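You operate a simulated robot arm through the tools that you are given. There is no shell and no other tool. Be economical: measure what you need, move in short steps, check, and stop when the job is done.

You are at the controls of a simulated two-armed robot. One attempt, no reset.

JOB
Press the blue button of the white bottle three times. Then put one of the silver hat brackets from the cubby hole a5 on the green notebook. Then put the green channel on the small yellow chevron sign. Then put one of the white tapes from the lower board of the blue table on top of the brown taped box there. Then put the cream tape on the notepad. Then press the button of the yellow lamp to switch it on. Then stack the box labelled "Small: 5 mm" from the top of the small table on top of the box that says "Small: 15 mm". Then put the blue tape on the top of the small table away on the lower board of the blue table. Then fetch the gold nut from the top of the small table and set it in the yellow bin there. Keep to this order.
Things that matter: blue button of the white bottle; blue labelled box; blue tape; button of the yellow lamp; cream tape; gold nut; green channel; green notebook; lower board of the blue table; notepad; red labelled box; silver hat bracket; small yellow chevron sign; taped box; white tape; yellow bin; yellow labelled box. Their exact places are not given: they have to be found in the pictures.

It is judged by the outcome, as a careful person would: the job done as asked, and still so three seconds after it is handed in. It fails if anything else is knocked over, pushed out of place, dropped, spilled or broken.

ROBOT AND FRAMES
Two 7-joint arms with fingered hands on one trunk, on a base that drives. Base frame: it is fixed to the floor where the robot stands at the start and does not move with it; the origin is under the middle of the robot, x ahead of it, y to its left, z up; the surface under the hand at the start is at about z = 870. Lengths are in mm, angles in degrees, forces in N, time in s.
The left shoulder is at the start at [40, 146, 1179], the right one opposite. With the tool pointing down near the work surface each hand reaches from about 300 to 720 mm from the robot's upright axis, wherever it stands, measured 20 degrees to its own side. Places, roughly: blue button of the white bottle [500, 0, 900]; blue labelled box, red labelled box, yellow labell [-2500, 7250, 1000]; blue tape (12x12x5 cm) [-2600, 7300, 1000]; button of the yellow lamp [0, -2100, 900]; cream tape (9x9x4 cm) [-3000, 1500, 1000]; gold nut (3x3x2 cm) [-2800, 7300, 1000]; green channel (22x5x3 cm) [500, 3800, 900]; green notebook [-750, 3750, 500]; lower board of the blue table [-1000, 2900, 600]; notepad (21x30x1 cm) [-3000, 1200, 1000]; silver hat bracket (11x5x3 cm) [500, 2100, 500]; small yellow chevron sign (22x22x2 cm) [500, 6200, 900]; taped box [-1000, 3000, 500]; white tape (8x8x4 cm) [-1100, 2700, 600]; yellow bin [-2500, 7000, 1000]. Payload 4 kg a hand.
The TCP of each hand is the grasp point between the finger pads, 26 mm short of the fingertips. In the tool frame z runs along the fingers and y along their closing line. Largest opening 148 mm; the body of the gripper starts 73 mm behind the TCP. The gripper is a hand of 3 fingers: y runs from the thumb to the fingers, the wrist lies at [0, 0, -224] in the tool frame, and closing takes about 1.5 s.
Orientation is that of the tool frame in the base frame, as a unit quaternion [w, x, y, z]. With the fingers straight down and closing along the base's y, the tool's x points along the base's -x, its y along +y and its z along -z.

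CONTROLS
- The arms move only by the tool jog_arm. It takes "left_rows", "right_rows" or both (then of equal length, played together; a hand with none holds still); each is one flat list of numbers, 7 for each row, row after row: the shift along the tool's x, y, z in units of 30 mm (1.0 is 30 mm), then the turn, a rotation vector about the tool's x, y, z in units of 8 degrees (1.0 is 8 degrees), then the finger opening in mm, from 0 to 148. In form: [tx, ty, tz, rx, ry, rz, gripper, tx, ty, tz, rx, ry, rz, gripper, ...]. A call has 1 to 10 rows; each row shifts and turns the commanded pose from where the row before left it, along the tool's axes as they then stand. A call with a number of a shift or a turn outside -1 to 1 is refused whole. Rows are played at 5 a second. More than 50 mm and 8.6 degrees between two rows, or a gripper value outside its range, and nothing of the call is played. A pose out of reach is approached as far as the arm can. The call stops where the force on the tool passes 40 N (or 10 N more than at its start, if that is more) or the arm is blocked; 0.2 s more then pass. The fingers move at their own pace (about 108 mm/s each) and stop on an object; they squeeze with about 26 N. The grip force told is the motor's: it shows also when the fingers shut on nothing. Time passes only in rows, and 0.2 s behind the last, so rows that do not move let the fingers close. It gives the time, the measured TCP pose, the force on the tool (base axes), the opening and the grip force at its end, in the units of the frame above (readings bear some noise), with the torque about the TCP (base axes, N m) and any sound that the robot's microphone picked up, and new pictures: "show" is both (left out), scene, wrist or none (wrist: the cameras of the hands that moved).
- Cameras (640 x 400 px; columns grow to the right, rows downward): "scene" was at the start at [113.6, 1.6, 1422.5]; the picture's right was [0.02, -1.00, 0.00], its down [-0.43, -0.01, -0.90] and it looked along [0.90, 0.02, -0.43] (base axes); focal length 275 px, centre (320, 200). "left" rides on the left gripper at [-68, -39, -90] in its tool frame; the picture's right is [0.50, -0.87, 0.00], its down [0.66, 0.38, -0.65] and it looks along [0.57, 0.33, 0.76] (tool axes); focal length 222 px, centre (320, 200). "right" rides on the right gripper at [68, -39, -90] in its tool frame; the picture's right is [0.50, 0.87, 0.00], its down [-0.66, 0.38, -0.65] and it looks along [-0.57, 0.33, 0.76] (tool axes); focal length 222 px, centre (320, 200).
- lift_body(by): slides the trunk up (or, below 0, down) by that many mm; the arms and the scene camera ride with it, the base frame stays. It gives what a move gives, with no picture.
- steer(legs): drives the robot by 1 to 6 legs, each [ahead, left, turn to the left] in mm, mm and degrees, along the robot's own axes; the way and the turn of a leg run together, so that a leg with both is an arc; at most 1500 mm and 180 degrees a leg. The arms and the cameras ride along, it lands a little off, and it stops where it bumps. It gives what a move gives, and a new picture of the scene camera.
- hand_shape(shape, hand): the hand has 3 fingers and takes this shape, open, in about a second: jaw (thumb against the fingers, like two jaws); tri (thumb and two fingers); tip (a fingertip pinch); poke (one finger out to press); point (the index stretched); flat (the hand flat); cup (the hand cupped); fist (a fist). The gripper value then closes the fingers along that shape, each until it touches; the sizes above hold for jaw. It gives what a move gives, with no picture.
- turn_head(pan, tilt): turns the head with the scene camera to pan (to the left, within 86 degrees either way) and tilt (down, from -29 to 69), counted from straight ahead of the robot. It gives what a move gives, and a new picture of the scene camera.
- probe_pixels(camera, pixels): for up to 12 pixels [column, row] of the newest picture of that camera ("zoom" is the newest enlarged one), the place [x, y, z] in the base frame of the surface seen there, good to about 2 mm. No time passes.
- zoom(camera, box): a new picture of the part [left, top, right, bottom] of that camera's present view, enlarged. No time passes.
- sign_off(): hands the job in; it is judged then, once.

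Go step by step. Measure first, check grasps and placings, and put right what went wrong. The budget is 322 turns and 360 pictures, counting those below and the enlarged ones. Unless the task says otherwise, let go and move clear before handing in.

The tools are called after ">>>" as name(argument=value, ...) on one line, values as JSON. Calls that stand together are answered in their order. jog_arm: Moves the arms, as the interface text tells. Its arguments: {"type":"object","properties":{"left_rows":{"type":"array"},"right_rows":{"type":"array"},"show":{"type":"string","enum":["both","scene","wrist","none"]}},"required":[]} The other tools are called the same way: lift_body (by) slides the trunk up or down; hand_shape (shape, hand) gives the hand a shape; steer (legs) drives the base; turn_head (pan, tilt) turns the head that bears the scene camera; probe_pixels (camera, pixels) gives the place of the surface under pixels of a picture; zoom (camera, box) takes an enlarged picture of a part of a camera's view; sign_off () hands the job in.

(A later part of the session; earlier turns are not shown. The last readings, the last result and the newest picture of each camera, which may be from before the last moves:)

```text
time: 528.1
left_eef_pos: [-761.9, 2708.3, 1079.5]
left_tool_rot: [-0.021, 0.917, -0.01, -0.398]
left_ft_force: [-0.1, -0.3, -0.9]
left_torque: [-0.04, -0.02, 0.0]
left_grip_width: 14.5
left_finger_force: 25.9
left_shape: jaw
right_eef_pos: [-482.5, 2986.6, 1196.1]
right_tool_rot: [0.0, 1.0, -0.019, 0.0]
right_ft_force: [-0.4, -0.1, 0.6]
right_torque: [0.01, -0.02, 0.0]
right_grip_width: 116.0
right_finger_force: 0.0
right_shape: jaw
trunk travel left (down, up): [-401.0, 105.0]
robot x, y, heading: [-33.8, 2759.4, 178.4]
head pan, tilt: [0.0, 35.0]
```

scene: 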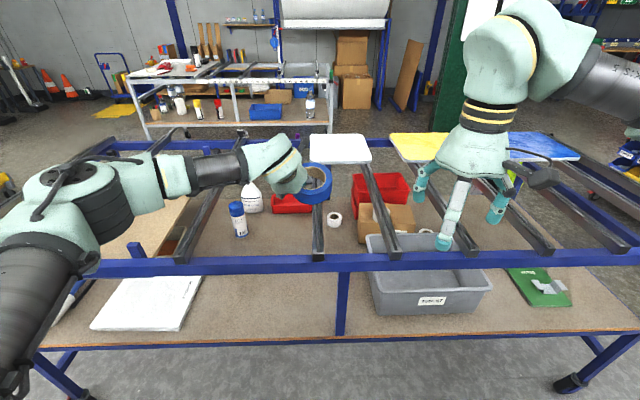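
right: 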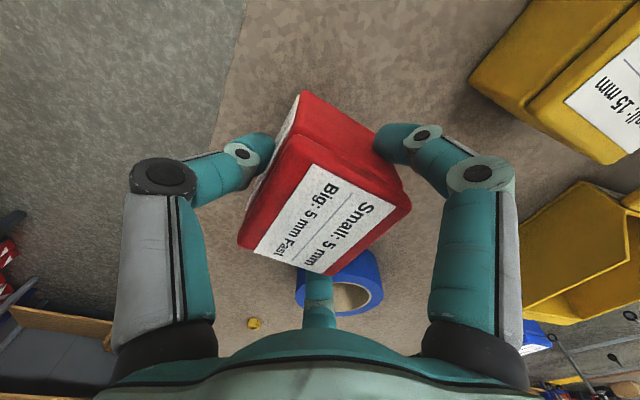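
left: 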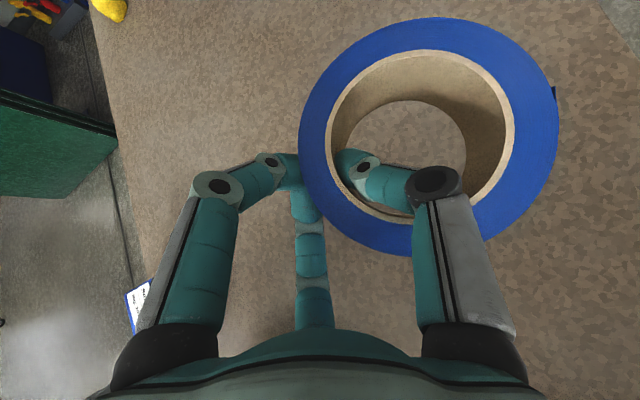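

I retract the arm 100 mm, back the base to x≈75 and lower the trunk so the tape goes down in front of the table.

>>> jog_arm(left_rows=[0.57, 0, -0.61, 0, 0, 0, 0, 0.57, 0, -0.61, 0, 0, 0, 0, 0.57, 0, -0.61, 0, 0, 0, 0, 0.57, 0, -0.61, 0, 0, 0, 0], show="none")

>>> steer(legs=[[-105, 60, 1.5]])

>>> lift_body(by=-400)

```text
time: 529.1
left_eef_pos: [-658.4, 2703.6, 1080.4]
left_tool_rot: [-0.022, 0.917, -0.01, -0.398]
left_ft_force: [0.7, 0.4, -1.8]
left_torque: [-0.05, 0.01, -0.01]
left_grip_width: 14.4
left_finger_force: 26.0
left_shape: jaw
right_eef_pos: [-482.7, 2985.2, 1197.4]
right_tool_rot: [0.0, 1.0, -0.02, 0.0]
right_ft_force: [-0.9, 0.1, -0.2]
right_torque: [0.02, -0.01, 0.0]
right_grip_width: 115.5
right_finger_force: 0.1
right_shape: jaw
trunk travel left (down, up): [-401.0, 105.0]
robot x, y, heading: [-34.9, 2757.7, 178.1]
head pan, tilt: [0.0, 35.0]
```

```text
time: 530.4
left_eef_pos: [-557.0, 2627.0, 1078.8]
left_tool_rot: [-0.014, 0.917, 0.003, -0.398]
left_ft_force: [-0.7, -0.2, -1.9]
left_torque: [-0.07, -0.03, 0.0]
left_grip_width: 14.1
left_finger_force: 25.9
left_shape: jaw
right_eef_pos: [-386.2, 2912.9, 1195.2]
right_tool_rot: [0.001, 1.0, -0.006, 0.001]
right_ft_force: [0.0, -0.3, 0.3]
right_torque: [-0.02, -0.02, 0.02]
right_grip_width: 115.5
right_finger_force: 0.0
right_shape: jaw
trunk travel left (down, up): [-401.0, 105.0]
robot x, y, heading: [73.5, 2698.6, 179.7]
head pan, tilt: [0.0, 35.0]
```

scene: 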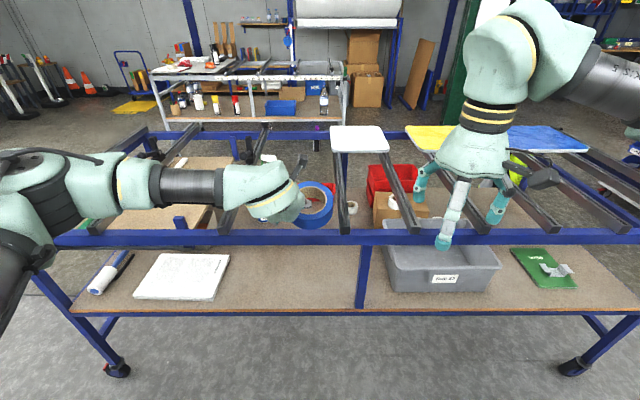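

```text
time: 534.2
left_eef_pos: [-555.6, 2627.7, 681.3]
left_tool_rot: [-0.017, 0.917, 0.002, -0.398]
left_ft_force: [0.5, 0.5, -0.8]
left_torque: [-0.06, -0.01, 0.01]
left_grip_width: 14.3
left_finger_force: 25.7
left_shape: jaw
right_eef_pos: [-386.2, 2912.1, 797.1]
right_tool_rot: [0.0, 1.0, -0.006, 0.0]
right_ft_force: [1.3, 0.6, -0.3]
right_torque: [0.03, 0.01, 0.03]
right_grip_width: 115.7
right_finger_force: 0.1
right_shape: jaw
trunk travel left (down, up): [-1.0, 505.0]
robot x, y, heading: [65.7, 2700.1, 180.0]
head pan, tilt: [0.0, 35.0]
```

The white tape on the box is visible at (393,203). Now I reach forward under the rail to x≈-735 and lower.

>>> jog_arm(left_rows=[-0.595, -0.067, 0.805, 0, 0, 0, 0, -0.595, -0.067, 0.805, 0, 0, 0, 0, -0.595, -0.067, 0.805, 0, 0, 0, 0, -0.595, -0.067, 0.805, 0, 0, 0, 0, -0.595, -0.067, 0.805, 0, 0, 0, 0, -0.595, -0.067, 0.805, 0, 0, 0, 0], show="none")

>>> jog_arm(left_rows=[0.36, 0, 0.34, 0, 0, 0, 0, 0.36, 0, 0.34, 0, 0, 0, 0, 0.36, 0, 0.34, 0, 0, 0, 0], show="wrist")

```text
time: 535.6
left_eef_pos: [-736.3, 2640.1, 662.0]
left_tool_rot: [-0.016, 0.917, 0.001, -0.398]
left_ft_force: [0.0, -1.4, -1.0]
left_torque: [-0.06, 0.0, 0.01]
left_grip_width: 14.1
left_finger_force: 26.3
left_shape: jaw
right_eef_pos: [-385.3, 2912.3, 796.7]
right_tool_rot: [0.0, 1.0, -0.006, 0.001]
right_ft_force: [0.4, 0.3, 0.2]
right_torque: [0.0, 0.0, -0.02]
right_grip_width: 115.8
right_finger_force: 0.1
right_shape: jaw
trunk travel left (down, up): [-1.0, 505.0]
robot x, y, heading: [70.9, 2699.8, 179.6]
head pan, tilt: [0.0, 35.0]
```

```text
time: 536.4
left_eef_pos: [-734.2, 2640.9, 616.7]
left_tool_rot: [-0.016, 0.917, 0.002, -0.399]
left_ft_force: [-0.2, -0.5, 4.2]
left_torque: [0.15, -0.08, 0.0]
left_grip_width: 14.3
left_finger_force: 26.1
left_shape: jaw
right_eef_pos: [-385.9, 2912.9, 797.6]
right_tool_rot: [0.0, 1.0, -0.006, 0.0]
right_ft_force: [0.3, -0.4, 0.3]
right_torque: [-0.04, -0.02, -0.02]
right_grip_width: 115.7
right_finger_force: 0.0
right_shape: jaw
trunk travel left (down, up): [-1.0, 505.0]
robot x, y, heading: [73.2, 2701.0, 179.6]
head pan, tilt: [0.0, 35.0]
```

left: 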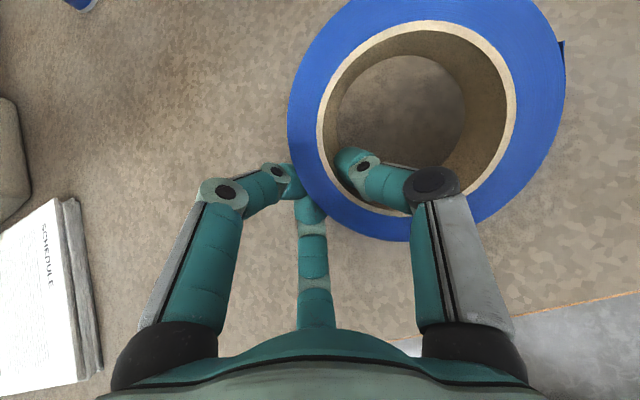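

One side has touched (4 N). I go down 10 mm more to seat it, then open.

>>> jog_arm(left_rows=[0.09, 0, 0.085, 0, 0, 0, 0, 0.09, 0, 0.085, 0, 0, 0, 0, 0.06, 0, 0.06, 0, 0, 0, 0], show="none")

>>> jog_arm(left_rows=[0, 0, 0, 0, 0, 0, 20, 0, 0, 0, 0, 0, 0, 28, 0, 0, 0, 0, 0, 0, 38, 0, 0, 0, 0, 0, 0, 46, 0, 0, 0, 0, 0, 0, 50], show="wrist")

```text
time: 537.2
left_eef_pos: [-733.2, 2643.4, 606.3]
left_tool_rot: [-0.016, 0.917, 0.002, -0.398]
left_ft_force: [-1.8, 0.7, 5.5]
left_torque: [0.2, -0.13, 0.05]
left_grip_width: 14.4
left_finger_force: 26.2
left_shape: jaw
right_eef_pos: [-384.7, 2911.4, 796.9]
right_tool_rot: [0.0, 1.0, -0.007, 0.0]
right_ft_force: [-0.2, -1.1, -0.3]
right_torque: [0.02, 0.01, 0.01]
right_grip_width: 115.7
right_finger_force: 0.0
right_shape: jaw
trunk travel left (down, up): [-1.0, 505.0]
robot x, y, heading: [71.4, 2699.3, 180.1]
head pan, tilt: [0.0, 35.0]
```

```text
time: 538.4
left_eef_pos: [-734.9, 2643.2, 605.9]
left_tool_rot: [-0.016, 0.917, 0.003, -0.399]
left_ft_force: [0.2, -0.4, 0.6]
left_torque: [0.01, 0.01, 0.0]
left_grip_width: 49.7
left_finger_force: 0.1
left_shape: jaw
right_eef_pos: [-386.0, 2912.4, 797.2]
right_tool_rot: [0.0, 1.0, -0.007, 0.0]
right_ft_force: [-0.5, -1.4, 0.0]
right_torque: [0.01, 0.02, -0.01]
right_grip_width: 115.7
right_finger_force: 0.1
right_shape: jaw
trunk travel left (down, up): [-1.0, 505.0]
robot x, y, heading: [71.3, 2698.5, 179.9]
head pan, tilt: [0.0, 35.0]
```

left: 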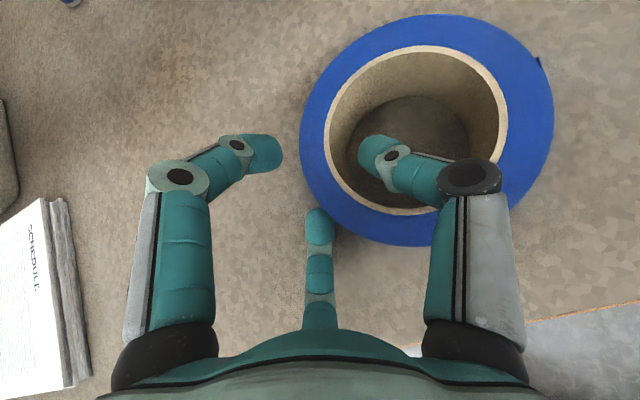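

The blue tape lies flat on the lower board. I lift the hand straight up 48 mm and withdraw.

>>> jog_arm(left_rows=[-0.39, 0, -0.36, 0, 0, 0, 50, -0.39, 0, -0.36, 0, 0, 0, 50, -0.39, 0, -0.36, 0, 0, 0, 50, 0.68, 0, -0.73, 0, 0, 0, 50, 0.68, 0, -0.73, 0, 0, 0, 50, 0.68, 0, -0.73, 0, 0, 0, 50, 0.68, 0, -0.73, 0, 0, 0, 50, 0.68, 0, -0.73, 0, 0, 0, 50, 0.68, 0, -0.73, 0, 0, 0, 50], show="scene")

```text
time: 540.4
left_eef_pos: [-553.6, 2639.0, 654.0]
left_tool_rot: [-0.016, 0.917, 0.002, -0.398]
left_ft_force: [0.1, 1.0, 0.0]
left_torque: [-0.04, 0.0, 0.07]
left_grip_width: 49.7
left_finger_force: 0.1
left_shape: jaw
right_eef_pos: [-384.9, 2911.6, 797.6]
right_tool_rot: [0.001, 1.0, -0.006, -0.001]
right_ft_force: [0.0, -0.5, 0.8]
right_torque: [-0.05, 0.0, 0.01]
right_grip_width: 115.7
right_finger_force: 0.0
right_shape: jaw
trunk travel left (down, up): [-1.0, 505.0]
robot x, y, heading: [68.8, 2697.8, 179.8]
head pan, tilt: [0.0, 35.0]
```

scene: 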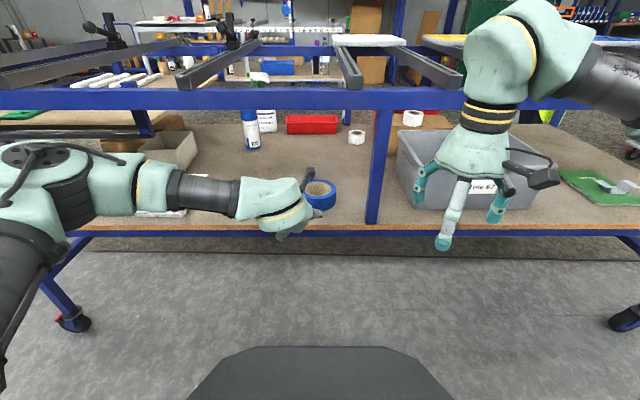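

Items seven and eight are done. I raise the trunk and start back to the small table for the nut, strafing right along the lane.

>>> lift_body(by=400)

>>> steer(legs=[[60, -1450, 0], [0, -1450, 0]])

```text
time: 544.2
left_eef_pos: [-554.1, 2639.9, 1053.4]
left_tool_rot: [-0.016, 0.917, 0.002, -0.398]
left_ft_force: [0.0, 0.3, 0.0]
left_torque: [0.0, -0.01, -0.01]
left_grip_width: 49.5
left_finger_force: 0.1
left_shape: jaw
right_eef_pos: [-386.2, 2913.2, 1197.9]
right_tool_rot: [0.0, 1.0, -0.006, 0.0]
right_ft_force: [-0.9, 1.1, 0.1]
right_torque: [0.01, 0.02, 0.01]
right_grip_width: 115.7
right_finger_force: 0.0
right_shape: jaw
trunk travel left (down, up): [-401.0, 105.0]
robot x, y, heading: [71.3, 2696.5, 179.7]
head pan, tilt: [0.0, 35.0]
```

```text
time: 558.1
left_eef_pos: [-659.9, 5513.7, 1052.1]
left_tool_rot: [-0.014, 0.917, 0.009, -0.398]
left_ft_force: [0.5, 0.3, -0.4]
left_torque: [0.02, 0.03, 0.01]
left_grip_width: 49.6
left_finger_force: 0.0
left_shape: jaw
right_eef_pos: [-495.1, 5787.8, 1196.7]
right_tool_rot: [-0.001, 1.0, 0.001, 0.0]
right_ft_force: [0.1, 0.1, 0.3]
right_torque: [0.02, 0.02, -0.01]
right_grip_width: 115.5
right_finger_force: 0.2
right_shape: jaw
trunk travel left (down, up): [-401.0, 105.0]
robot x, y, heading: [-40.0, 5585.9, -179.2]
head pan, tilt: [0.0, 35.0]
```

scene: 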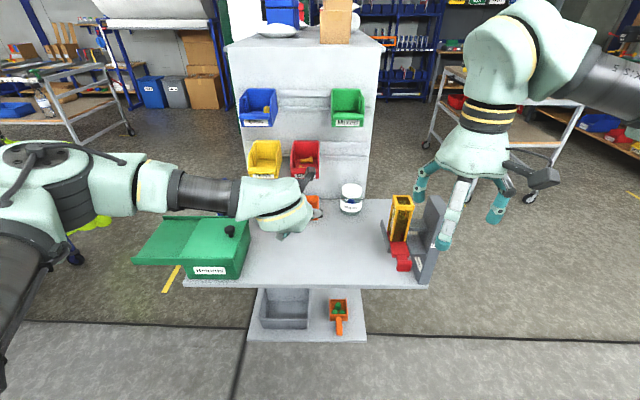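

I raise the left hand over the cart's items, then drive on: north, west past the table's end, and turn to face it from the south.

>>> jog_arm(left_rows=[-0.733, 0, -0.68, 0, 0, 0, 50, -0.733, 0, -0.68, 0, 0, 0, 50, -0.733, 0, -0.68, 0, 0, 0, 50], show="none")

>>> steer(legs=[[-50, -830, 0], [1450, 0, 0], [1150, 0, 0], [0, 0, -90]])

```text
time: 559.0
left_eef_pos: [-660.5, 5512.3, 1144.2]
left_tool_rot: [-0.013, 0.917, 0.008, -0.398]
left_ft_force: [0.4, -0.4, -0.2]
left_torque: [-0.01, -0.04, -0.01]
left_grip_width: 49.5
left_finger_force: 0.0
left_shape: jaw
right_eef_pos: [-495.0, 5787.4, 1195.9]
right_tool_rot: [0.0, 1.0, 0.001, -0.001]
right_ft_force: [-0.3, -0.1, -0.4]
right_torque: [0.0, 0.0, 0.04]
right_grip_width: 115.8
right_finger_force: 0.1
right_shape: jaw
trunk travel left (down, up): [-401.0, 105.0]
robot x, y, heading: [-35.3, 5581.9, -179.4]
head pan, tilt: [0.0, 35.0]
```

```text
time: 579.6
left_eef_pos: [-2713.9, 6922.8, 1143.7]
left_tool_rot: [-0.282, 0.673, -0.624, -0.279]
left_ft_force: [-1.0, -0.1, 1.3]
left_torque: [-0.02, 0.05, 0.01]
left_grip_width: 49.7
left_finger_force: 0.1
left_shape: jaw
right_eef_pos: [-2428.0, 6773.4, 1196.7]
right_tool_rot: [0.0, 0.728, -0.686, 0.0]
right_ft_force: [0.1, 0.0, 0.3]
right_torque: [-0.01, 0.03, 0.07]
right_grip_width: 115.8
right_finger_force: 0.1
right_shape: jaw
trunk travel left (down, up): [-401.0, 105.0]
robot x, y, heading: [-2606.8, 6304.4, 94.2]
head pan, tilt: [0.0, 35.0]
```

scene: 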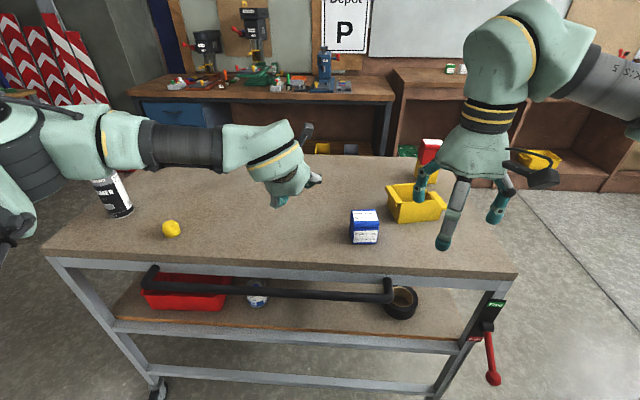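

I face the table from the south. I probe the handle bar, the bin, and the table edge.

>>> probe_pixels(camera="scene", pixels=[[270, 290], [280, 270], [415, 200], [410, 190], [400, 215], [430, 215], [388, 195], [440, 200], [415, 212], [364, 215]])

```text
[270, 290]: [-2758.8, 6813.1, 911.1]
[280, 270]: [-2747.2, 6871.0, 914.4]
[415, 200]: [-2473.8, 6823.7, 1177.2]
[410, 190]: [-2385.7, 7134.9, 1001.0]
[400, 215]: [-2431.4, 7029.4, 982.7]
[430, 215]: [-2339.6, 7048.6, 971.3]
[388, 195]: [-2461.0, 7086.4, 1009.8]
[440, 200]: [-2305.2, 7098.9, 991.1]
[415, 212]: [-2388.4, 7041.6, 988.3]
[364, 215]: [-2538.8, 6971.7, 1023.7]
```

The handle sticks out to y≈6813. I drive to about (-2690,6560), square up, and steepen the left hand to 70°.

>>> steer(legs=[[250, 85, -4.2]])

>>> jog_arm(left_rows=[0, 0, 0, 0, 0.85, 0, 80, 0, 0, 0, 0, 0.85, 0, 80, 0, 0, 0, 0, 0.85, 0, 80, 0, 0, 0, 0, 0.85, 0, 80], show="none")

```text
time: 581.5
left_eef_pos: [-2749.1, 7178.3, 1144.9]
left_tool_rot: [0.296, -0.644, 0.652, 0.268]
left_ft_force: [0.5, 0.6, -0.7]
left_torque: [-0.02, 0.02, -0.01]
left_grip_width: 49.7
left_finger_force: 0.0
left_shape: jaw
right_eef_pos: [-2477.8, 7005.0, 1197.3]
right_tool_rot: [0.002, -0.696, 0.718, 0.0]
right_ft_force: [-0.3, 0.5, -0.6]
right_torque: [0.0, 0.01, 0.01]
right_grip_width: 115.7
right_finger_force: 0.1
right_shape: jaw
trunk travel left (down, up): [-401.0, 105.0]
robot x, y, heading: [-2698.9, 6556.9, 88.8]
head pan, tilt: [0.0, 35.0]
```

scene: 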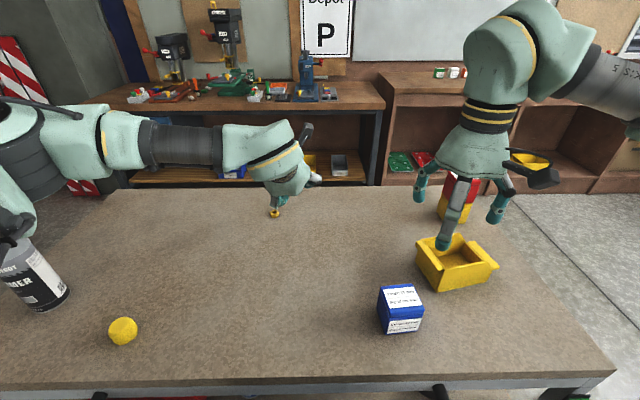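

```text
time: 582.5
left_eef_pos: [-2749.3, 7179.0, 1144.0]
left_tool_rot: [0.132, -0.689, 0.704, 0.107]
left_ft_force: [0.7, 0.3, -0.9]
left_torque: [0.01, -0.03, 0.01]
left_grip_width: 79.5
left_finger_force: 0.1
left_shape: jaw
right_eef_pos: [-2477.4, 7006.4, 1195.8]
right_tool_rot: [0.0, -0.696, 0.718, 0.0]
right_ft_force: [0.2, -0.2, 0.0]
right_torque: [0.01, 0.04, -0.01]
right_grip_width: 115.6
right_finger_force: 0.0
right_shape: jaw
trunk travel left (down, up): [-401.0, 105.0]
robot x, y, heading: [-2699.1, 6557.2, 88.8]
head pan, tilt: [0.0, 35.0]
```

The nut is at (275,213). I probe it and the bin's inside, plus the spray can near my left elbow.

>>> probe_pixels(camera="scene", pixels=[[275, 210], [275, 213], [271, 213], [279, 213], [275, 217], [455, 255], [460, 245], [430, 262], [480, 262], [450, 275], [25, 245], [10, 200]])

```text
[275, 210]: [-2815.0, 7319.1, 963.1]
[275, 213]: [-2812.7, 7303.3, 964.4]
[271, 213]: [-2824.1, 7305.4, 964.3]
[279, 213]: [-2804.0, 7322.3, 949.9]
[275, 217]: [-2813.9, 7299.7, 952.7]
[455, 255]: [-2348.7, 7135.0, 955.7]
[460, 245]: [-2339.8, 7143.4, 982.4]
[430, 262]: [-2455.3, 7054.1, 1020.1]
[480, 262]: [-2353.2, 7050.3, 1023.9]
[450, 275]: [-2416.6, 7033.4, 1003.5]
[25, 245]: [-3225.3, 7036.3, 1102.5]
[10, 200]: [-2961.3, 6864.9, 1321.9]
```

Nut centre (-2812,7311), top z 964. I bring the left hand above it and take a wrist view.

>>> jog_arm(left_rows=[-0.456, 0.392, 0.761, 0, 0, 0, 60, -0.456, 0.392, 0.761, 0, 0, 0, 60, -0.456, 0.392, 0.761, 0, 0, 0, 60, -0.456, 0.392, 0.761, 0, 0, 0, 50, -0.456, 0.392, 0.761, 0, 0, 0, 50, -0.456, 0.392, 0.761, 0, 0, 0, 50], show="wrist")

```text
time: 583.9
left_eef_pos: [-2814.6, 7307.0, 1040.1]
left_tool_rot: [0.132, -0.689, 0.704, 0.109]
left_ft_force: [-1.0, -0.3, 0.0]
left_torque: [0.01, -0.02, 0.01]
left_grip_width: 50.3
left_finger_force: 0.1
left_shape: jaw
right_eef_pos: [-2476.3, 7006.9, 1196.7]
right_tool_rot: [-0.001, -0.697, 0.717, -0.001]
right_ft_force: [-1.0, 1.2, -0.6]
right_torque: [0.01, 0.01, -0.01]
right_grip_width: 115.6
right_finger_force: 0.0
right_shape: jaw
trunk travel left (down, up): [-401.0, 105.0]
robot x, y, heading: [-2701.8, 6553.7, 88.6]
head pan, tilt: [0.0, 35.0]
```

left: 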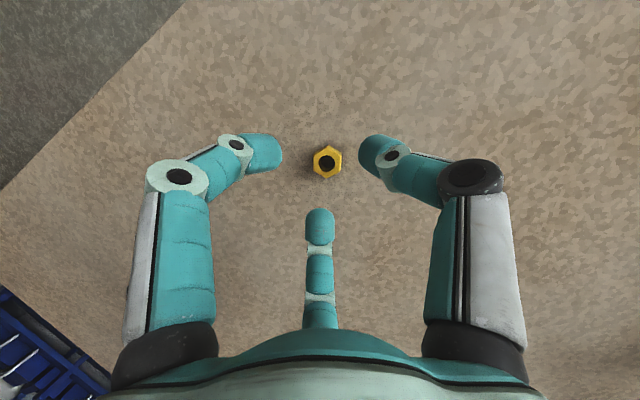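

>>> probe_pixels(camera="left", pixels=[[327, 147], [327, 178], [314, 160], [341, 160], [320, 215], [270, 140], [372, 140]])

```text
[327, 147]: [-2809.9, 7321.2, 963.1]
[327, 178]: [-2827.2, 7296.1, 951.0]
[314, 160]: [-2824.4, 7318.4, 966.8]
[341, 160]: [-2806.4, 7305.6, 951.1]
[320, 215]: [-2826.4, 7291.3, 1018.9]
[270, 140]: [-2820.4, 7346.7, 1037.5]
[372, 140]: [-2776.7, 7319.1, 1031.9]
```

The nut is nearly centred. I descend to z≈980 and close on it.

>>> jog_arm(left_rows=[0.253, 0.02, 0.617, 0, 0, 0, 50, 0.253, 0.02, 0.617, 0, 0, 0, 50, 0.253, 0.02, 0.617, 0, 0, 0, 50, 0, 0, 0, 0, 0, 0, 50], show="none")

>>> jog_arm(left_rows=[0, 0, 0, 0, 0, 0, 36, 0.03, 0, 0.08, 0, 0, 0, 26, 0, 0, 0, 0, 0, 0, 12, 0, 0, 0, 0, 0, 0, 0, 0, 0, 0, 0, 0, 0, 0, 0, 0, 0, 0, 0, 0, 0], show="wrist")

```text
time: 584.9
left_eef_pos: [-2814.5, 7303.0, 981.2]
left_tool_rot: [0.134, -0.689, 0.704, 0.11]
left_ft_force: [-1.1, -2.8, 8.0]
left_torque: [-0.19, 0.13, -0.02]
left_grip_width: 50.0
left_finger_force: 0.2
left_shape: jaw
right_eef_pos: [-2478.4, 7004.5, 1195.6]
right_tool_rot: [0.0, -0.696, 0.718, 0.001]
right_ft_force: [0.8, -0.5, -0.7]
right_torque: [0.05, 0.0, 0.06]
right_grip_width: 115.7
right_finger_force: 0.1
right_shape: jaw
trunk travel left (down, up): [-401.0, 105.0]
robot x, y, heading: [-2696.3, 6555.7, 89.0]
head pan, tilt: [0.0, 35.0]
```

```text
time: 586.3
left_eef_pos: [-2814.5, 7301.2, 979.8]
left_tool_rot: [0.134, -0.689, 0.704, 0.11]
left_ft_force: [-1.7, -0.1, 12.7]
left_torque: [0.27, 0.19, 0.04]
left_grip_width: 19.0
left_finger_force: 26.1
left_shape: jaw
right_eef_pos: [-2478.2, 7005.4, 1197.6]
right_tool_rot: [0.001, -0.697, 0.717, 0.0]
right_ft_force: [0.0, -0.5, 0.6]
right_torque: [0.01, -0.01, 0.04]
right_grip_width: 115.7
right_finger_force: 0.1
right_shape: jaw
trunk travel left (down, up): [-401.0, 105.0]
robot x, y, heading: [-2699.8, 6553.5, 88.7]
head pan, tilt: [0.0, 35.0]
```

left: 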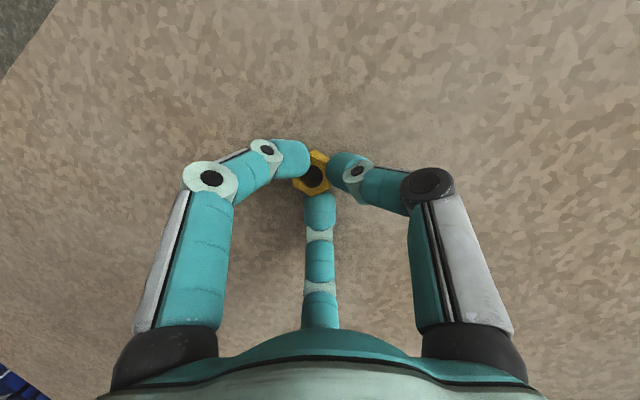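

The nut is gripped at 19 mm. I lift it 110 mm, draw the hand back in line with the bin, and check the grip.

>>> jog_arm(left_rows=[-0.305, -0.03, -0.8625, 0, 0, 0, 0, -0.305, -0.03, -0.8625, 0, 0, 0, 0, -0.305, -0.03, -0.8625, 0, 0, 0, 0, -0.305, -0.03, -0.8625, 0, 0, 0, 0], show="none")

>>> jog_arm(left_rows=[0.84, -0.025, -0.296, 0, 0, 0, 0, 0.84, -0.025, -0.296, 0, 0, 0, 0, 0.84, -0.025, -0.296, 0, 0, 0, 0, 0.84, -0.025, -0.296, 0, 0, 0, 0, 0.84, -0.025, -0.296, 0, 0, 0, 0, 0.84, -0.025, -0.296, 0, 0, 0, 0, 0.84, -0.025, -0.296, 0, 0, 0, 0, 0.84, -0.025, -0.296, 0, 0, 0, 0], show="wrist")

```text
time: 587.3
left_eef_pos: [-2811.5, 7302.1, 1087.7]
left_tool_rot: [0.133, -0.689, 0.704, 0.109]
left_ft_force: [-0.3, -0.1, 1.3]
left_torque: [-0.01, 0.0, 0.03]
left_grip_width: 14.6
left_finger_force: 26.1
left_shape: jaw
right_eef_pos: [-2476.8, 7006.4, 1196.4]
right_tool_rot: [0.0, -0.697, 0.717, 0.0]
right_ft_force: [-0.9, 0.0, 0.3]
right_torque: [-0.03, -0.03, -0.02]
right_grip_width: 115.5
right_finger_force: 0.0
right_shape: jaw
trunk travel left (down, up): [-401.0, 105.0]
robot x, y, heading: [-2697.2, 6556.5, 89.0]
head pan, tilt: [0.0, 35.0]
```

```text
time: 589.1
left_eef_pos: [-2811.2, 7088.0, 1086.6]
left_tool_rot: [0.134, -0.689, 0.703, 0.11]
left_ft_force: [0.5, -0.5, -0.5]
left_torque: [0.0, 0.02, -0.01]
left_grip_width: 14.7
left_finger_force: 26.4
left_shape: jaw
right_eef_pos: [-2478.5, 7005.6, 1196.7]
right_tool_rot: [-0.001, -0.697, 0.717, 0.0]
right_ft_force: [0.6, 0.1, -0.4]
right_torque: [-0.03, -0.03, -0.02]
right_grip_width: 115.9
right_finger_force: 0.1
right_shape: jaw
trunk travel left (down, up): [-401.0, 105.0]
robot x, y, heading: [-2696.1, 6554.6, 88.9]
head pan, tilt: [0.0, 35.0]
```

left: 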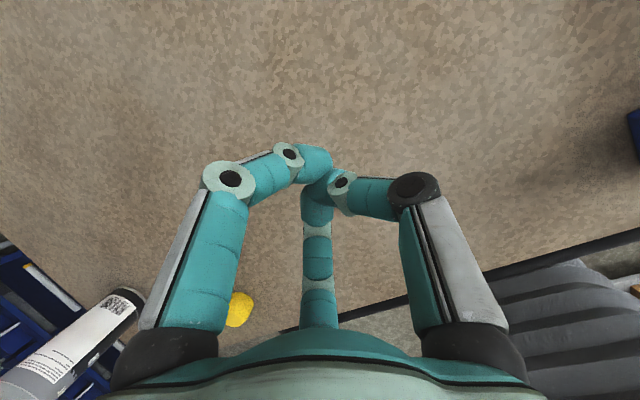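

The nut isn't visible from above though the width is 14.7 mm. I look with the scene camera to see whether it is held or stayed on the table.

>>> turn_head(pan=8, tilt=32)

>>> zoom(camera="scene", box=[230, 150, 390, 270])

```text
time: 589.8
left_eef_pos: [-2812.2, 7088.2, 1086.7]
left_tool_rot: [0.134, -0.689, 0.704, 0.109]
left_ft_force: [0.2, -0.2, -0.3]
left_torque: [0.0, -0.01, 0.02]
left_grip_width: 14.7
left_finger_force: 25.9
left_shape: jaw
right_eef_pos: [-2479.1, 7006.7, 1195.1]
right_tool_rot: [0.0, -0.697, 0.717, 0.0]
right_ft_force: [-0.7, 0.4, -0.2]
right_torque: [0.01, -0.01, 0.01]
right_grip_width: 115.9
right_finger_force: 0.0
right_shape: jaw
trunk travel left (down, up): [-401.0, 105.0]
robot x, y, heading: [-2698.8, 6552.3, 88.8]
head pan, tilt: [8.0, 32.0]
```

scene: 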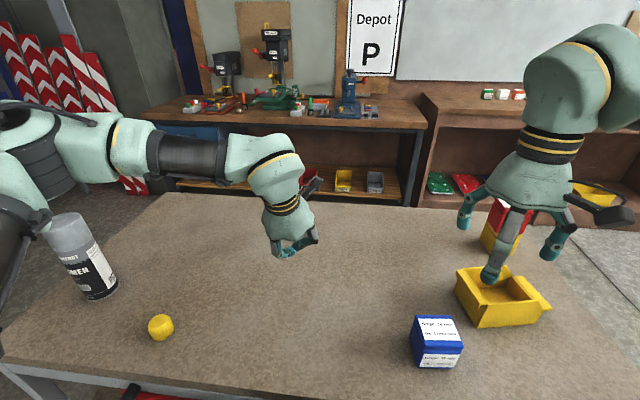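

```text
3.33 times, centred on (310, 210) of scene
```

zoom: 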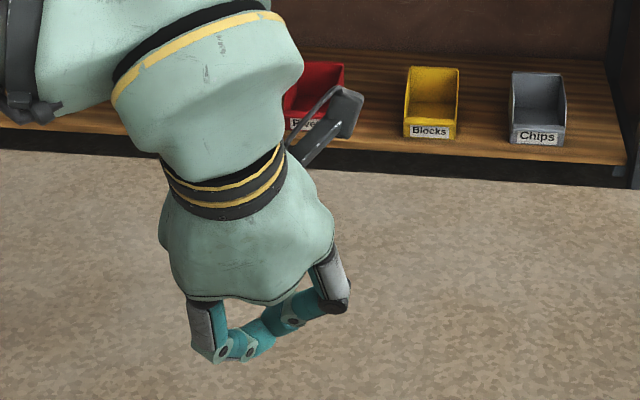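

The hand hides the nut's old place. I strafe right toward the bin, which also reveals that spot.

>>> steer(legs=[[0, -428, 0]])

>>> jog_arm(left_rows=[0, 0, 0, 0, 0, 0, 0], show="none")

```text
time: 592.4
left_eef_pos: [-2379.8, 7080.5, 1085.6]
left_tool_rot: [0.132, -0.692, 0.701, 0.109]
left_ft_force: [1.2, 0.0, 0.8]
left_torque: [0.02, -0.01, 0.03]
left_grip_width: 14.6
left_finger_force: 25.6
left_shape: jaw
right_eef_pos: [-2045.7, 7001.3, 1196.0]
right_tool_rot: [0.0, -0.699, 0.715, 0.0]
right_ft_force: [0.2, -0.5, -0.2]
right_torque: [-0.01, -0.01, 0.03]
right_grip_width: 115.9
right_finger_force: 0.0
right_shape: jaw
trunk travel left (down, up): [-401.0, 105.0]
robot x, y, heading: [-2262.6, 6546.4, 89.5]
head pan, tilt: [8.0, 32.0]
```

scene: 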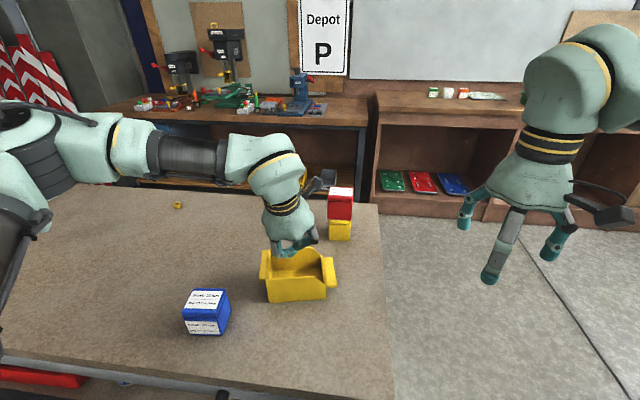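

```text
time: 592.8
left_eef_pos: [-2380.8, 7080.0, 1086.6]
left_tool_rot: [0.133, -0.692, 0.701, 0.109]
left_ft_force: [-0.3, -0.5, -0.2]
left_torque: [0.02, -0.02, 0.01]
left_grip_width: 14.8
left_finger_force: 25.8
left_shape: jaw
right_eef_pos: [-2047.2, 6999.9, 1196.4]
right_tool_rot: [0.001, -0.7, 0.714, -0.001]
right_ft_force: [-0.7, 0.3, 0.2]
right_torque: [0.03, 0.01, 0.01]
right_grip_width: 115.7
right_finger_force: 0.0
right_shape: jaw
trunk travel left (down, up): [-401.0, 105.0]
robot x, y, heading: [-2262.3, 6545.9, 89.1]
head pan, tilt: [8.0, 32.0]
```

The nut is still on the table at (177,205): the tips slipped over it. I probe it and the bin from here.

>>> probe_pixels(camera="scene", pixels=[[178, 203], [178, 206], [174, 205], [182, 205], [178, 208], [300, 280], [300, 270], [265, 275], [335, 275], [300, 252], [290, 295], [315, 290]])

>>> jog_arm(left_rows=[0, 0, 0, 0, 0.75, 0, 36, 0, 0, 0, 0, 0, 0, 36], show="none")

```text
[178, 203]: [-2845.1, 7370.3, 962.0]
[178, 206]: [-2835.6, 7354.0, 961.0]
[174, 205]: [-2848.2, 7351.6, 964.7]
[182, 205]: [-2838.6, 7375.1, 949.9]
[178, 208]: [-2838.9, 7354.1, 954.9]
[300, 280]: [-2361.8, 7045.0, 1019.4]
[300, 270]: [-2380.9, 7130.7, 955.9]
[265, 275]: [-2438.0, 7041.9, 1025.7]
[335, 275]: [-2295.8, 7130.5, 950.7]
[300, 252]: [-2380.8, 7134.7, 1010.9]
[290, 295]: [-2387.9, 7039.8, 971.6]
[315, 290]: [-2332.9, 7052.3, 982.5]
```

```text
time: 593.4
left_eef_pos: [-2380.2, 7079.2, 1087.2]
left_tool_rot: [0.096, -0.696, 0.708, 0.072]
left_ft_force: [0.3, -1.0, 0.3]
left_torque: [0.01, 0.04, 0.0]
left_grip_width: 35.7
left_finger_force: 0.0
left_shape: jaw
right_eef_pos: [-2045.8, 6999.6, 1196.0]
right_tool_rot: [-0.001, -0.699, 0.715, 0.0]
right_ft_force: [0.5, 0.5, 0.5]
right_torque: [0.0, -0.01, 0.01]
right_grip_width: 116.0
right_finger_force: 0.0
right_shape: jaw
trunk travel left (down, up): [-401.0, 105.0]
robot x, y, heading: [-2263.8, 6544.6, 89.2]
head pan, tilt: [8.0, 32.0]
```

The nut was squeezed away to about (-2843,7362), too far for a steep grasp. I'll reach behind it with closed fingers at a flatter pitch and drag it nearer. I set pitch 50° and drive back.

>>> jog_arm(left_rows=[0, 0, 0, 0, -0.81, 0, 0, 0, 0, 0, 0, -0.81, 0, 0, 0, 0, 0, 0, -0.81, 0, 0, 0, 0, 0, 0, -0.81, 0, 0, 0, 0, 0, 0, 0, 0, 0], show="none")

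>>> steer(legs=[[32, 433, 0.8]])

```text
time: 594.6
left_eef_pos: [-2379.4, 7079.9, 1086.3]
left_tool_rot: [0.252, -0.663, 0.668, 0.227]
left_ft_force: [0.9, 1.2, 0.2]
left_torque: [-0.02, -0.01, -0.01]
left_grip_width: 0.0
left_finger_force: 26.5
left_shape: jaw
right_eef_pos: [-2046.3, 6999.5, 1196.0]
right_tool_rot: [0.0, -0.699, 0.715, 0.0]
right_ft_force: [0.0, -1.2, 0.5]
right_torque: [0.01, -0.02, -0.01]
right_grip_width: 115.9
right_finger_force: 0.1
right_shape: jaw
trunk travel left (down, up): [-401.0, 105.0]
robot x, y, heading: [-2263.5, 6545.0, 89.2]
head pan, tilt: [8.0, 32.0]
```

```text
time: 597.3
left_eef_pos: [-2821.6, 7113.2, 1085.6]
left_tool_rot: [0.251, -0.663, 0.668, 0.228]
left_ft_force: [0.6, 0.7, -0.4]
left_torque: [-0.03, -0.02, 0.02]
left_grip_width: 0.0
left_finger_force: 26.1
left_shape: jaw
right_eef_pos: [-2488.5, 7037.6, 1195.5]
right_tool_rot: [0.0, -0.699, 0.715, 0.0]
right_ft_force: [0.4, -0.1, -0.5]
right_torque: [0.03, -0.01, 0.03]
right_grip_width: 115.8
right_finger_force: 0.1
right_shape: jaw
trunk travel left (down, up): [-401.0, 105.0]
robot x, y, heading: [-2710.6, 6583.7, 89.2]
head pan, tilt: [8.0, 32.0]
```

scene: 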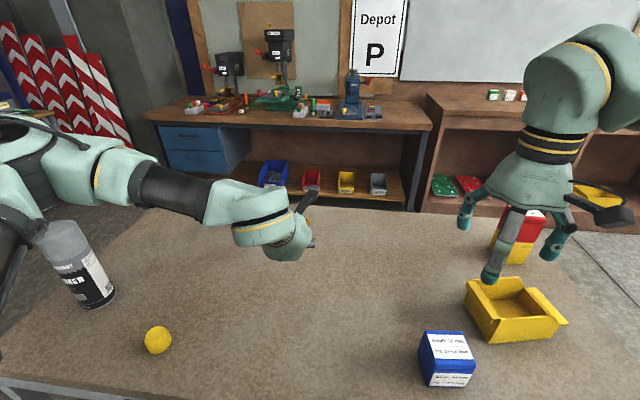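

I extend the closed hand to hover just beyond the nut and take a wrist view.

>>> jog_arm(left_rows=[-0.607, 0.102, 0.803, 0, 0, 0, 0, -0.607, 0.102, 0.803, 0, 0, 0, 0, -0.607, 0.102, 0.803, 0, 0, 0, 0, -0.607, 0.102, 0.803, 0, 0, 0, 0, -0.607, 0.102, 0.803, 0, 0, 0, 0, -0.607, 0.102, 0.803, 0, 0, 0, 0, -0.607, 0.102, 0.803, 0, 0, 0, 0, -0.607, 0.102, 0.803, 0, 0, 0, 0, -0.607, 0.102, 0.803, 0, 0, 0, 0], show="wrist")

```text
time: 599.3
left_eef_pos: [-2845.4, 7379.0, 1021.9]
left_tool_rot: [0.252, -0.662, 0.668, 0.227]
left_ft_force: [0.2, 0.6, -0.1]
left_torque: [-0.04, 0.01, 0.01]
left_grip_width: 0.0
left_finger_force: 26.1
left_shape: jaw
right_eef_pos: [-2487.5, 7038.2, 1196.6]
right_tool_rot: [-0.001, -0.7, 0.715, -0.001]
right_ft_force: [0.2, -0.3, 0.4]
right_torque: [-0.04, 0.0, 0.0]
right_grip_width: 115.6
right_finger_force: 0.1
right_shape: jaw
trunk travel left (down, up): [-401.0, 105.0]
robot x, y, heading: [-2702.9, 6580.7, 89.0]
head pan, tilt: [8.0, 32.0]
```

left: 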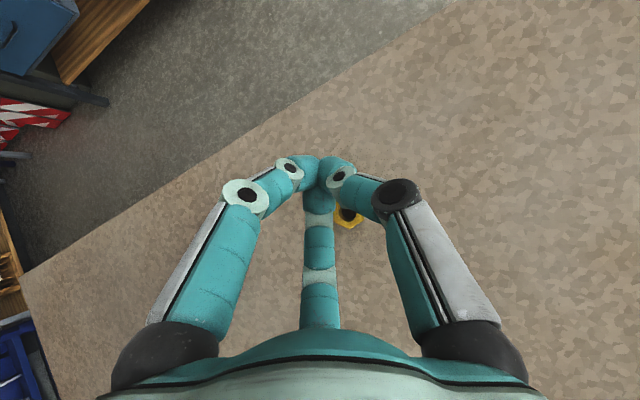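

The nut shows at (348,213), just behind the tips. I probe it.

>>> probe_pixels(camera="left", pixels=[[345, 208], [350, 205], [352, 225], [342, 222], [358, 215], [320, 165], [330, 170]])

```text
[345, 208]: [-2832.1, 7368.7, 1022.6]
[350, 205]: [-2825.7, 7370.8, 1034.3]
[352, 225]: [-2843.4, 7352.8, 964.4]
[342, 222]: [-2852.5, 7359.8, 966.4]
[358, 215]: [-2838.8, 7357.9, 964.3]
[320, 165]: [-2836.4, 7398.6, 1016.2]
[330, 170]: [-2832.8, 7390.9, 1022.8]
```

It is in line with the fingertips. I lower behind it and pull back 130 mm.

>>> jog_arm(left_rows=[0.4, 0.02, 0.48, 0, 0, 0, 0, 0.4, 0.02, 0.48, 0, 0, 0, 0, 0.2, 0.01, 0.24, 0, 0, 0, 0], show="none")

>>> jog_arm(left_rows=[0.557, -0.012, -0.46, 0, 0, 0, 0, 0.557, -0.012, -0.46, 0, 0, 0, 0, 0.557, -0.012, -0.46, 0, 0, 0, 0, 0.557, -0.012, -0.46, 0, 0, 0, 0, 0.557, -0.012, -0.46, 0, 0, 0, 0, 0.557, -0.012, -0.46, 0, 0, 0, 0], show="wrist")

```text
time: 600.1
left_eef_pos: [-2844.8, 7378.1, 985.5]
left_tool_rot: [0.257, -0.661, 0.666, 0.231]
left_ft_force: [-1.8, -2.6, 28.3]
left_torque: [-0.24, 0.28, 0.03]
left_grip_width: 0.0
left_finger_force: 26.5
left_shape: jaw
right_eef_pos: [-2488.7, 7032.5, 1197.7]
right_tool_rot: [0.001, -0.7, 0.714, 0.001]
right_ft_force: [-0.7, 0.5, -0.7]
right_torque: [-0.01, 0.02, 0.03]
right_grip_width: 115.7
right_finger_force: 0.1
right_shape: jaw
trunk travel left (down, up): [-401.0, 105.0]
robot x, y, heading: [-2703.6, 6582.8, 89.4]
head pan, tilt: [8.0, 32.0]
```

```text
time: 601.5
left_eef_pos: [-2845.8, 7248.3, 975.6]
left_tool_rot: [0.251, -0.663, 0.667, 0.227]
left_ft_force: [0.4, -0.1, 1.0]
left_torque: [-0.01, -0.04, 0.01]
left_grip_width: 0.0
left_finger_force: 25.8
left_shape: jaw
right_eef_pos: [-2489.6, 7036.6, 1196.9]
right_tool_rot: [0.0, -0.7, 0.714, -0.001]
right_ft_force: [-0.2, 0.1, -0.1]
right_torque: [0.01, 0.0, 0.01]
right_grip_width: 115.7
right_finger_force: 0.1
right_shape: jaw
trunk travel left (down, up): [-401.0, 105.0]
robot x, y, heading: [-2703.7, 6581.7, 89.2]
head pan, tilt: [8.0, 32.0]
```

left: 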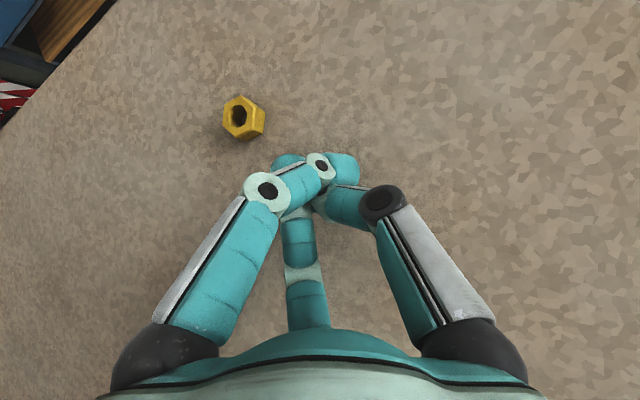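

The fingers rode over the nut. I probe where it is now.

>>> probe_pixels(camera="left", pixels=[[240, 100], [230, 125], [255, 128], [258, 108], [243, 135], [225, 110], [245, 118]])

```text
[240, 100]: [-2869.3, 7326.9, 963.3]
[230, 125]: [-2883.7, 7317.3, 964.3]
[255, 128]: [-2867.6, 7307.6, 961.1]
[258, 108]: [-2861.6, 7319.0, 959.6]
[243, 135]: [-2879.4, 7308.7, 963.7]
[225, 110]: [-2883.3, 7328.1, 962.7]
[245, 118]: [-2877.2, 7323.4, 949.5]
```

The nut is now at (-2874,7317), nearer than before. I go to 75° pitch, open to 36 mm and hover over it.

>>> jog_arm(left_rows=[-0.745, -0.03, -0.9, 0, 0, 0, 10, -0.745, -0.03, -0.9, 0, 0, 0, 36, 0, 0, 0, 0, 0.77, 0, 36, 0, 0, 0, 0, 0.77, 0, 36, 0, 0, 0, 0, 0.77, 0, 36, 0, 0, 0, 0, 0.77, 0, 36, -0.583, 0.31, 0.57, 0, 0, 0, 36, -0.583, 0.31, 0.57, 0, 0, 0, 36, -0.583, 0.31, 0.57, 0, 0, 0, 36], show="wrist")

```text
time: 603.5
left_eef_pos: [-2868.4, 7313.9, 1008.9]
left_tool_rot: [0.103, -0.696, 0.706, 0.08]
left_ft_force: [-0.3, 0.4, 0.4]
left_torque: [0.02, -0.01, 0.02]
left_grip_width: 35.7
left_finger_force: 0.0
left_shape: jaw
right_eef_pos: [-2488.7, 7037.3, 1195.2]
right_tool_rot: [0.0, -0.7, 0.714, 0.0]
right_ft_force: [0.9, 0.1, 0.4]
right_torque: [-0.03, -0.01, 0.01]
right_grip_width: 115.7
right_finger_force: 0.1
right_shape: jaw
trunk travel left (down, up): [-401.0, 105.0]
robot x, y, heading: [-2707.8, 6581.2, 89.5]
head pan, tilt: [8.0, 32.0]
```

left: 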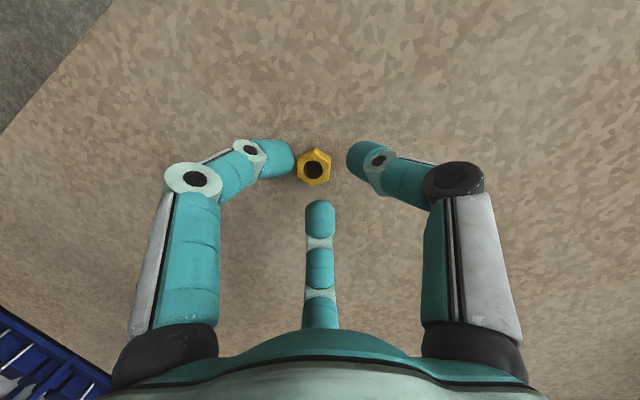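

>>> probe_pixels(camera="left", pixels=[[315, 150], [298, 165], [331, 172], [313, 186], [300, 180], [330, 155], [314, 168]])

```text
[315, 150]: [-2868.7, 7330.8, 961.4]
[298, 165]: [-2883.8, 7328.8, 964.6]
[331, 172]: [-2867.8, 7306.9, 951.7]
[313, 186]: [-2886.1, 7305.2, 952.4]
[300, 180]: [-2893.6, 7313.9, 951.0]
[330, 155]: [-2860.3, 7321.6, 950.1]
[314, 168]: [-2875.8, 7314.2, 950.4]
```

Nut centre is (-2876,7317). I correct 7 mm left and go down to z≈979.

>>> jog_arm(left_rows=[0.06, 0.25, 0, 0, 0, 0, 38, 0.13, 0, 0.47, 0, 0, 0, 38, 0.11, 0, 0.42, 0, 0, 0, 38, 0.03, 0, 0.1, 0, 0, 0, 38], show="none")

```text
time: 604.5
left_eef_pos: [-2877.0, 7311.5, 979.4]
left_tool_rot: [0.104, -0.696, 0.706, 0.082]
left_ft_force: [-1.3, -3.4, 7.6]
left_torque: [-0.17, 0.09, 0.0]
left_grip_width: 38.1
left_finger_force: 0.1
left_shape: jaw
right_eef_pos: [-2488.8, 7034.4, 1196.8]
right_tool_rot: [0.001, -0.7, 0.714, 0.0]
right_ft_force: [0.3, 0.4, 0.2]
right_torque: [0.03, -0.01, 0.02]
right_grip_width: 115.9
right_finger_force: 0.0
right_shape: jaw
trunk travel left (down, up): [-401.0, 105.0]
robot x, y, heading: [-2703.8, 6583.0, 89.5]
head pan, tilt: [8.0, 32.0]
```

The low finger just touches the table. I close while easing down about 3 mm, so all tips stay low on the nut.

>>> jog_arm(left_rows=[0.01, 0, 0.035, 0, 0, 0, 32, 0.01, 0, 0.04, 0, 0, 0, 27, 0.01, 0, 0.04, 0, 0, 0, 22, 0, 0, 0, 0, 0, 0, 14, 0, 0, 0, 0, 0, 0, 0, 0, 0, 0, 0, 0, 0, 0, 0, 0, 0, 0, 0, 0, 0], show="wrist")

```text
time: 606.1
left_eef_pos: [-2875.9, 7311.0, 976.5]
left_tool_rot: [0.103, -0.696, 0.706, 0.082]
left_ft_force: [1.6, 0.7, 10.2]
left_torque: [-0.01, -0.17, 0.02]
left_grip_width: 25.8
left_finger_force: 26.2
left_shape: jaw
right_eef_pos: [-2488.0, 7035.7, 1196.6]
right_tool_rot: [0.001, -0.7, 0.715, 0.0]
right_ft_force: [0.5, 0.6, -0.3]
right_torque: [0.02, 0.01, -0.01]
right_grip_width: 115.5
right_finger_force: 0.1
right_shape: jaw
trunk travel left (down, up): [-401.0, 105.0]
robot x, y, heading: [-2705.6, 6582.0, 89.0]
head pan, tilt: [8.0, 32.0]
```

left: 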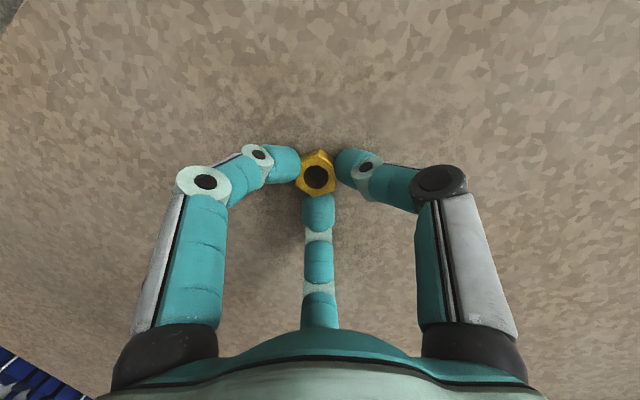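

Now the width is 25.8 mm, a full grip on the nut. I lift slowly and watch the width.

>>> jog_arm(left_rows=[-0.085, 0, -0.32, 0, 0, 0, 0, -0.085, 0, -0.32, 0, 0, 0, 0, -0.17, 0, -0.64, 0, 0, 0, 0, -0.25, 0, -0.95, 0, 0, 0, 0, -0.25, 0, -0.95, 0, 0, 0, 0], show="wrist")

```text
time: 607.3
left_eef_pos: [-2880.0, 7310.7, 1072.8]
left_tool_rot: [0.103, -0.695, 0.707, 0.08]
left_ft_force: [-0.4, -0.3, -0.2]
left_torque: [-0.03, 0.0, 0.02]
left_grip_width: 25.4
left_finger_force: 26.3
left_shape: jaw
right_eef_pos: [-2488.9, 7036.0, 1196.3]
right_tool_rot: [0.0, -0.7, 0.715, 0.0]
right_ft_force: [0.4, -0.8, 0.5]
right_torque: [0.02, 0.0, -0.04]
right_grip_width: 115.8
right_finger_force: 0.1
right_shape: jaw
trunk travel left (down, up): [-401.0, 105.0]
robot x, y, heading: [-2708.1, 6583.0, 89.3]
head pan, tilt: [8.0, 32.0]
```

left: 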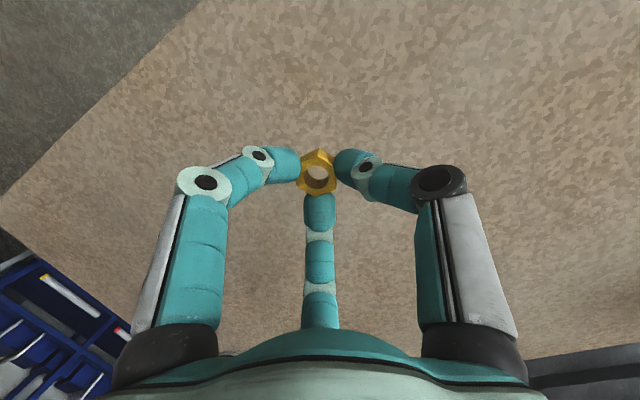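

The nut is held well. I raise, retract in line with the bin, and strafe right to it.

>>> jog_arm(left_rows=[-0.25, 0, -0.95, 0, 0, 0, 0, 0.893, 0, -0.237, 0, 0, 0, 0, 0.893, 0, -0.237, 0, 0, 0, 0, 0.893, 0, -0.237, 0, 0, 0, 0, 0.893, 0, -0.237, 0, 0, 0, 0, 0.893, 0, -0.237, 0, 0, 0, 0, 0.893, 0, -0.237, 0, 0, 0, 0, 0.893, 0, -0.237, 0, 0, 0, 0, 0.893, 0, -0.237, 0, 0, 0, 0], show="none")

>>> steer(legs=[[0, -495, 0]])

```text
time: 609.3
left_eef_pos: [-2885.4, 7088.5, 1104.6]
left_tool_rot: [0.104, -0.696, 0.705, 0.08]
left_ft_force: [0.8, -0.2, -0.7]
left_torque: [0.03, -0.02, -0.01]
left_grip_width: 25.3
left_finger_force: 25.4
left_shape: jaw
right_eef_pos: [-2490.7, 7035.6, 1196.5]
right_tool_rot: [0.0, -0.7, 0.714, 0.0]
right_ft_force: [0.5, 0.0, -0.1]
right_torque: [-0.02, -0.01, -0.03]
right_grip_width: 115.8
right_finger_force: 0.1
right_shape: jaw
trunk travel left (down, up): [-401.0, 105.0]
robot x, y, heading: [-2708.9, 6583.5, 89.2]
head pan, tilt: [8.0, 32.0]
```

```text
time: 611.5
left_eef_pos: [-2568.9, 7077.1, 1103.8]
left_tool_rot: [-0.109, 0.704, -0.698, -0.078]
left_ft_force: [0.0, 0.0, 0.3]
left_torque: [0.01, -0.02, -0.02]
left_grip_width: 25.2
left_finger_force: 26.0
left_shape: jaw
right_eef_pos: [-2175.5, 7035.1, 1199.3]
right_tool_rot: [0.005, -0.707, 0.707, -0.005]
right_ft_force: [-0.2, -0.5, 0.6]
right_torque: [0.0, 0.02, 0.01]
right_grip_width: 115.7
right_finger_force: 0.1
right_shape: jaw
trunk travel left (down, up): [-401.0, 105.0]
robot x, y, heading: [-2367.9, 6578.6, 90.7]
head pan, tilt: [8.0, 32.0]
stopped in leg 1: the robot was blocked; the commanded pose is now the measured one
```

scene: 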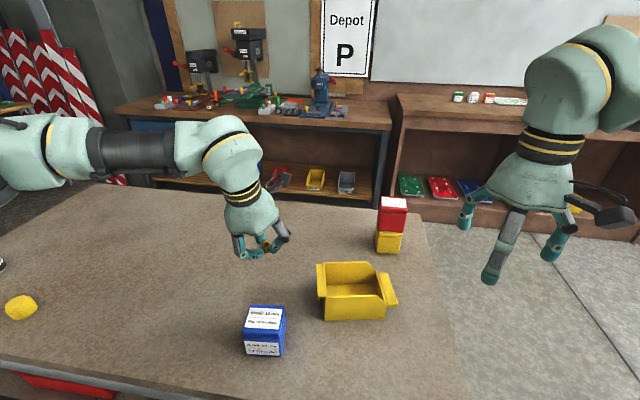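

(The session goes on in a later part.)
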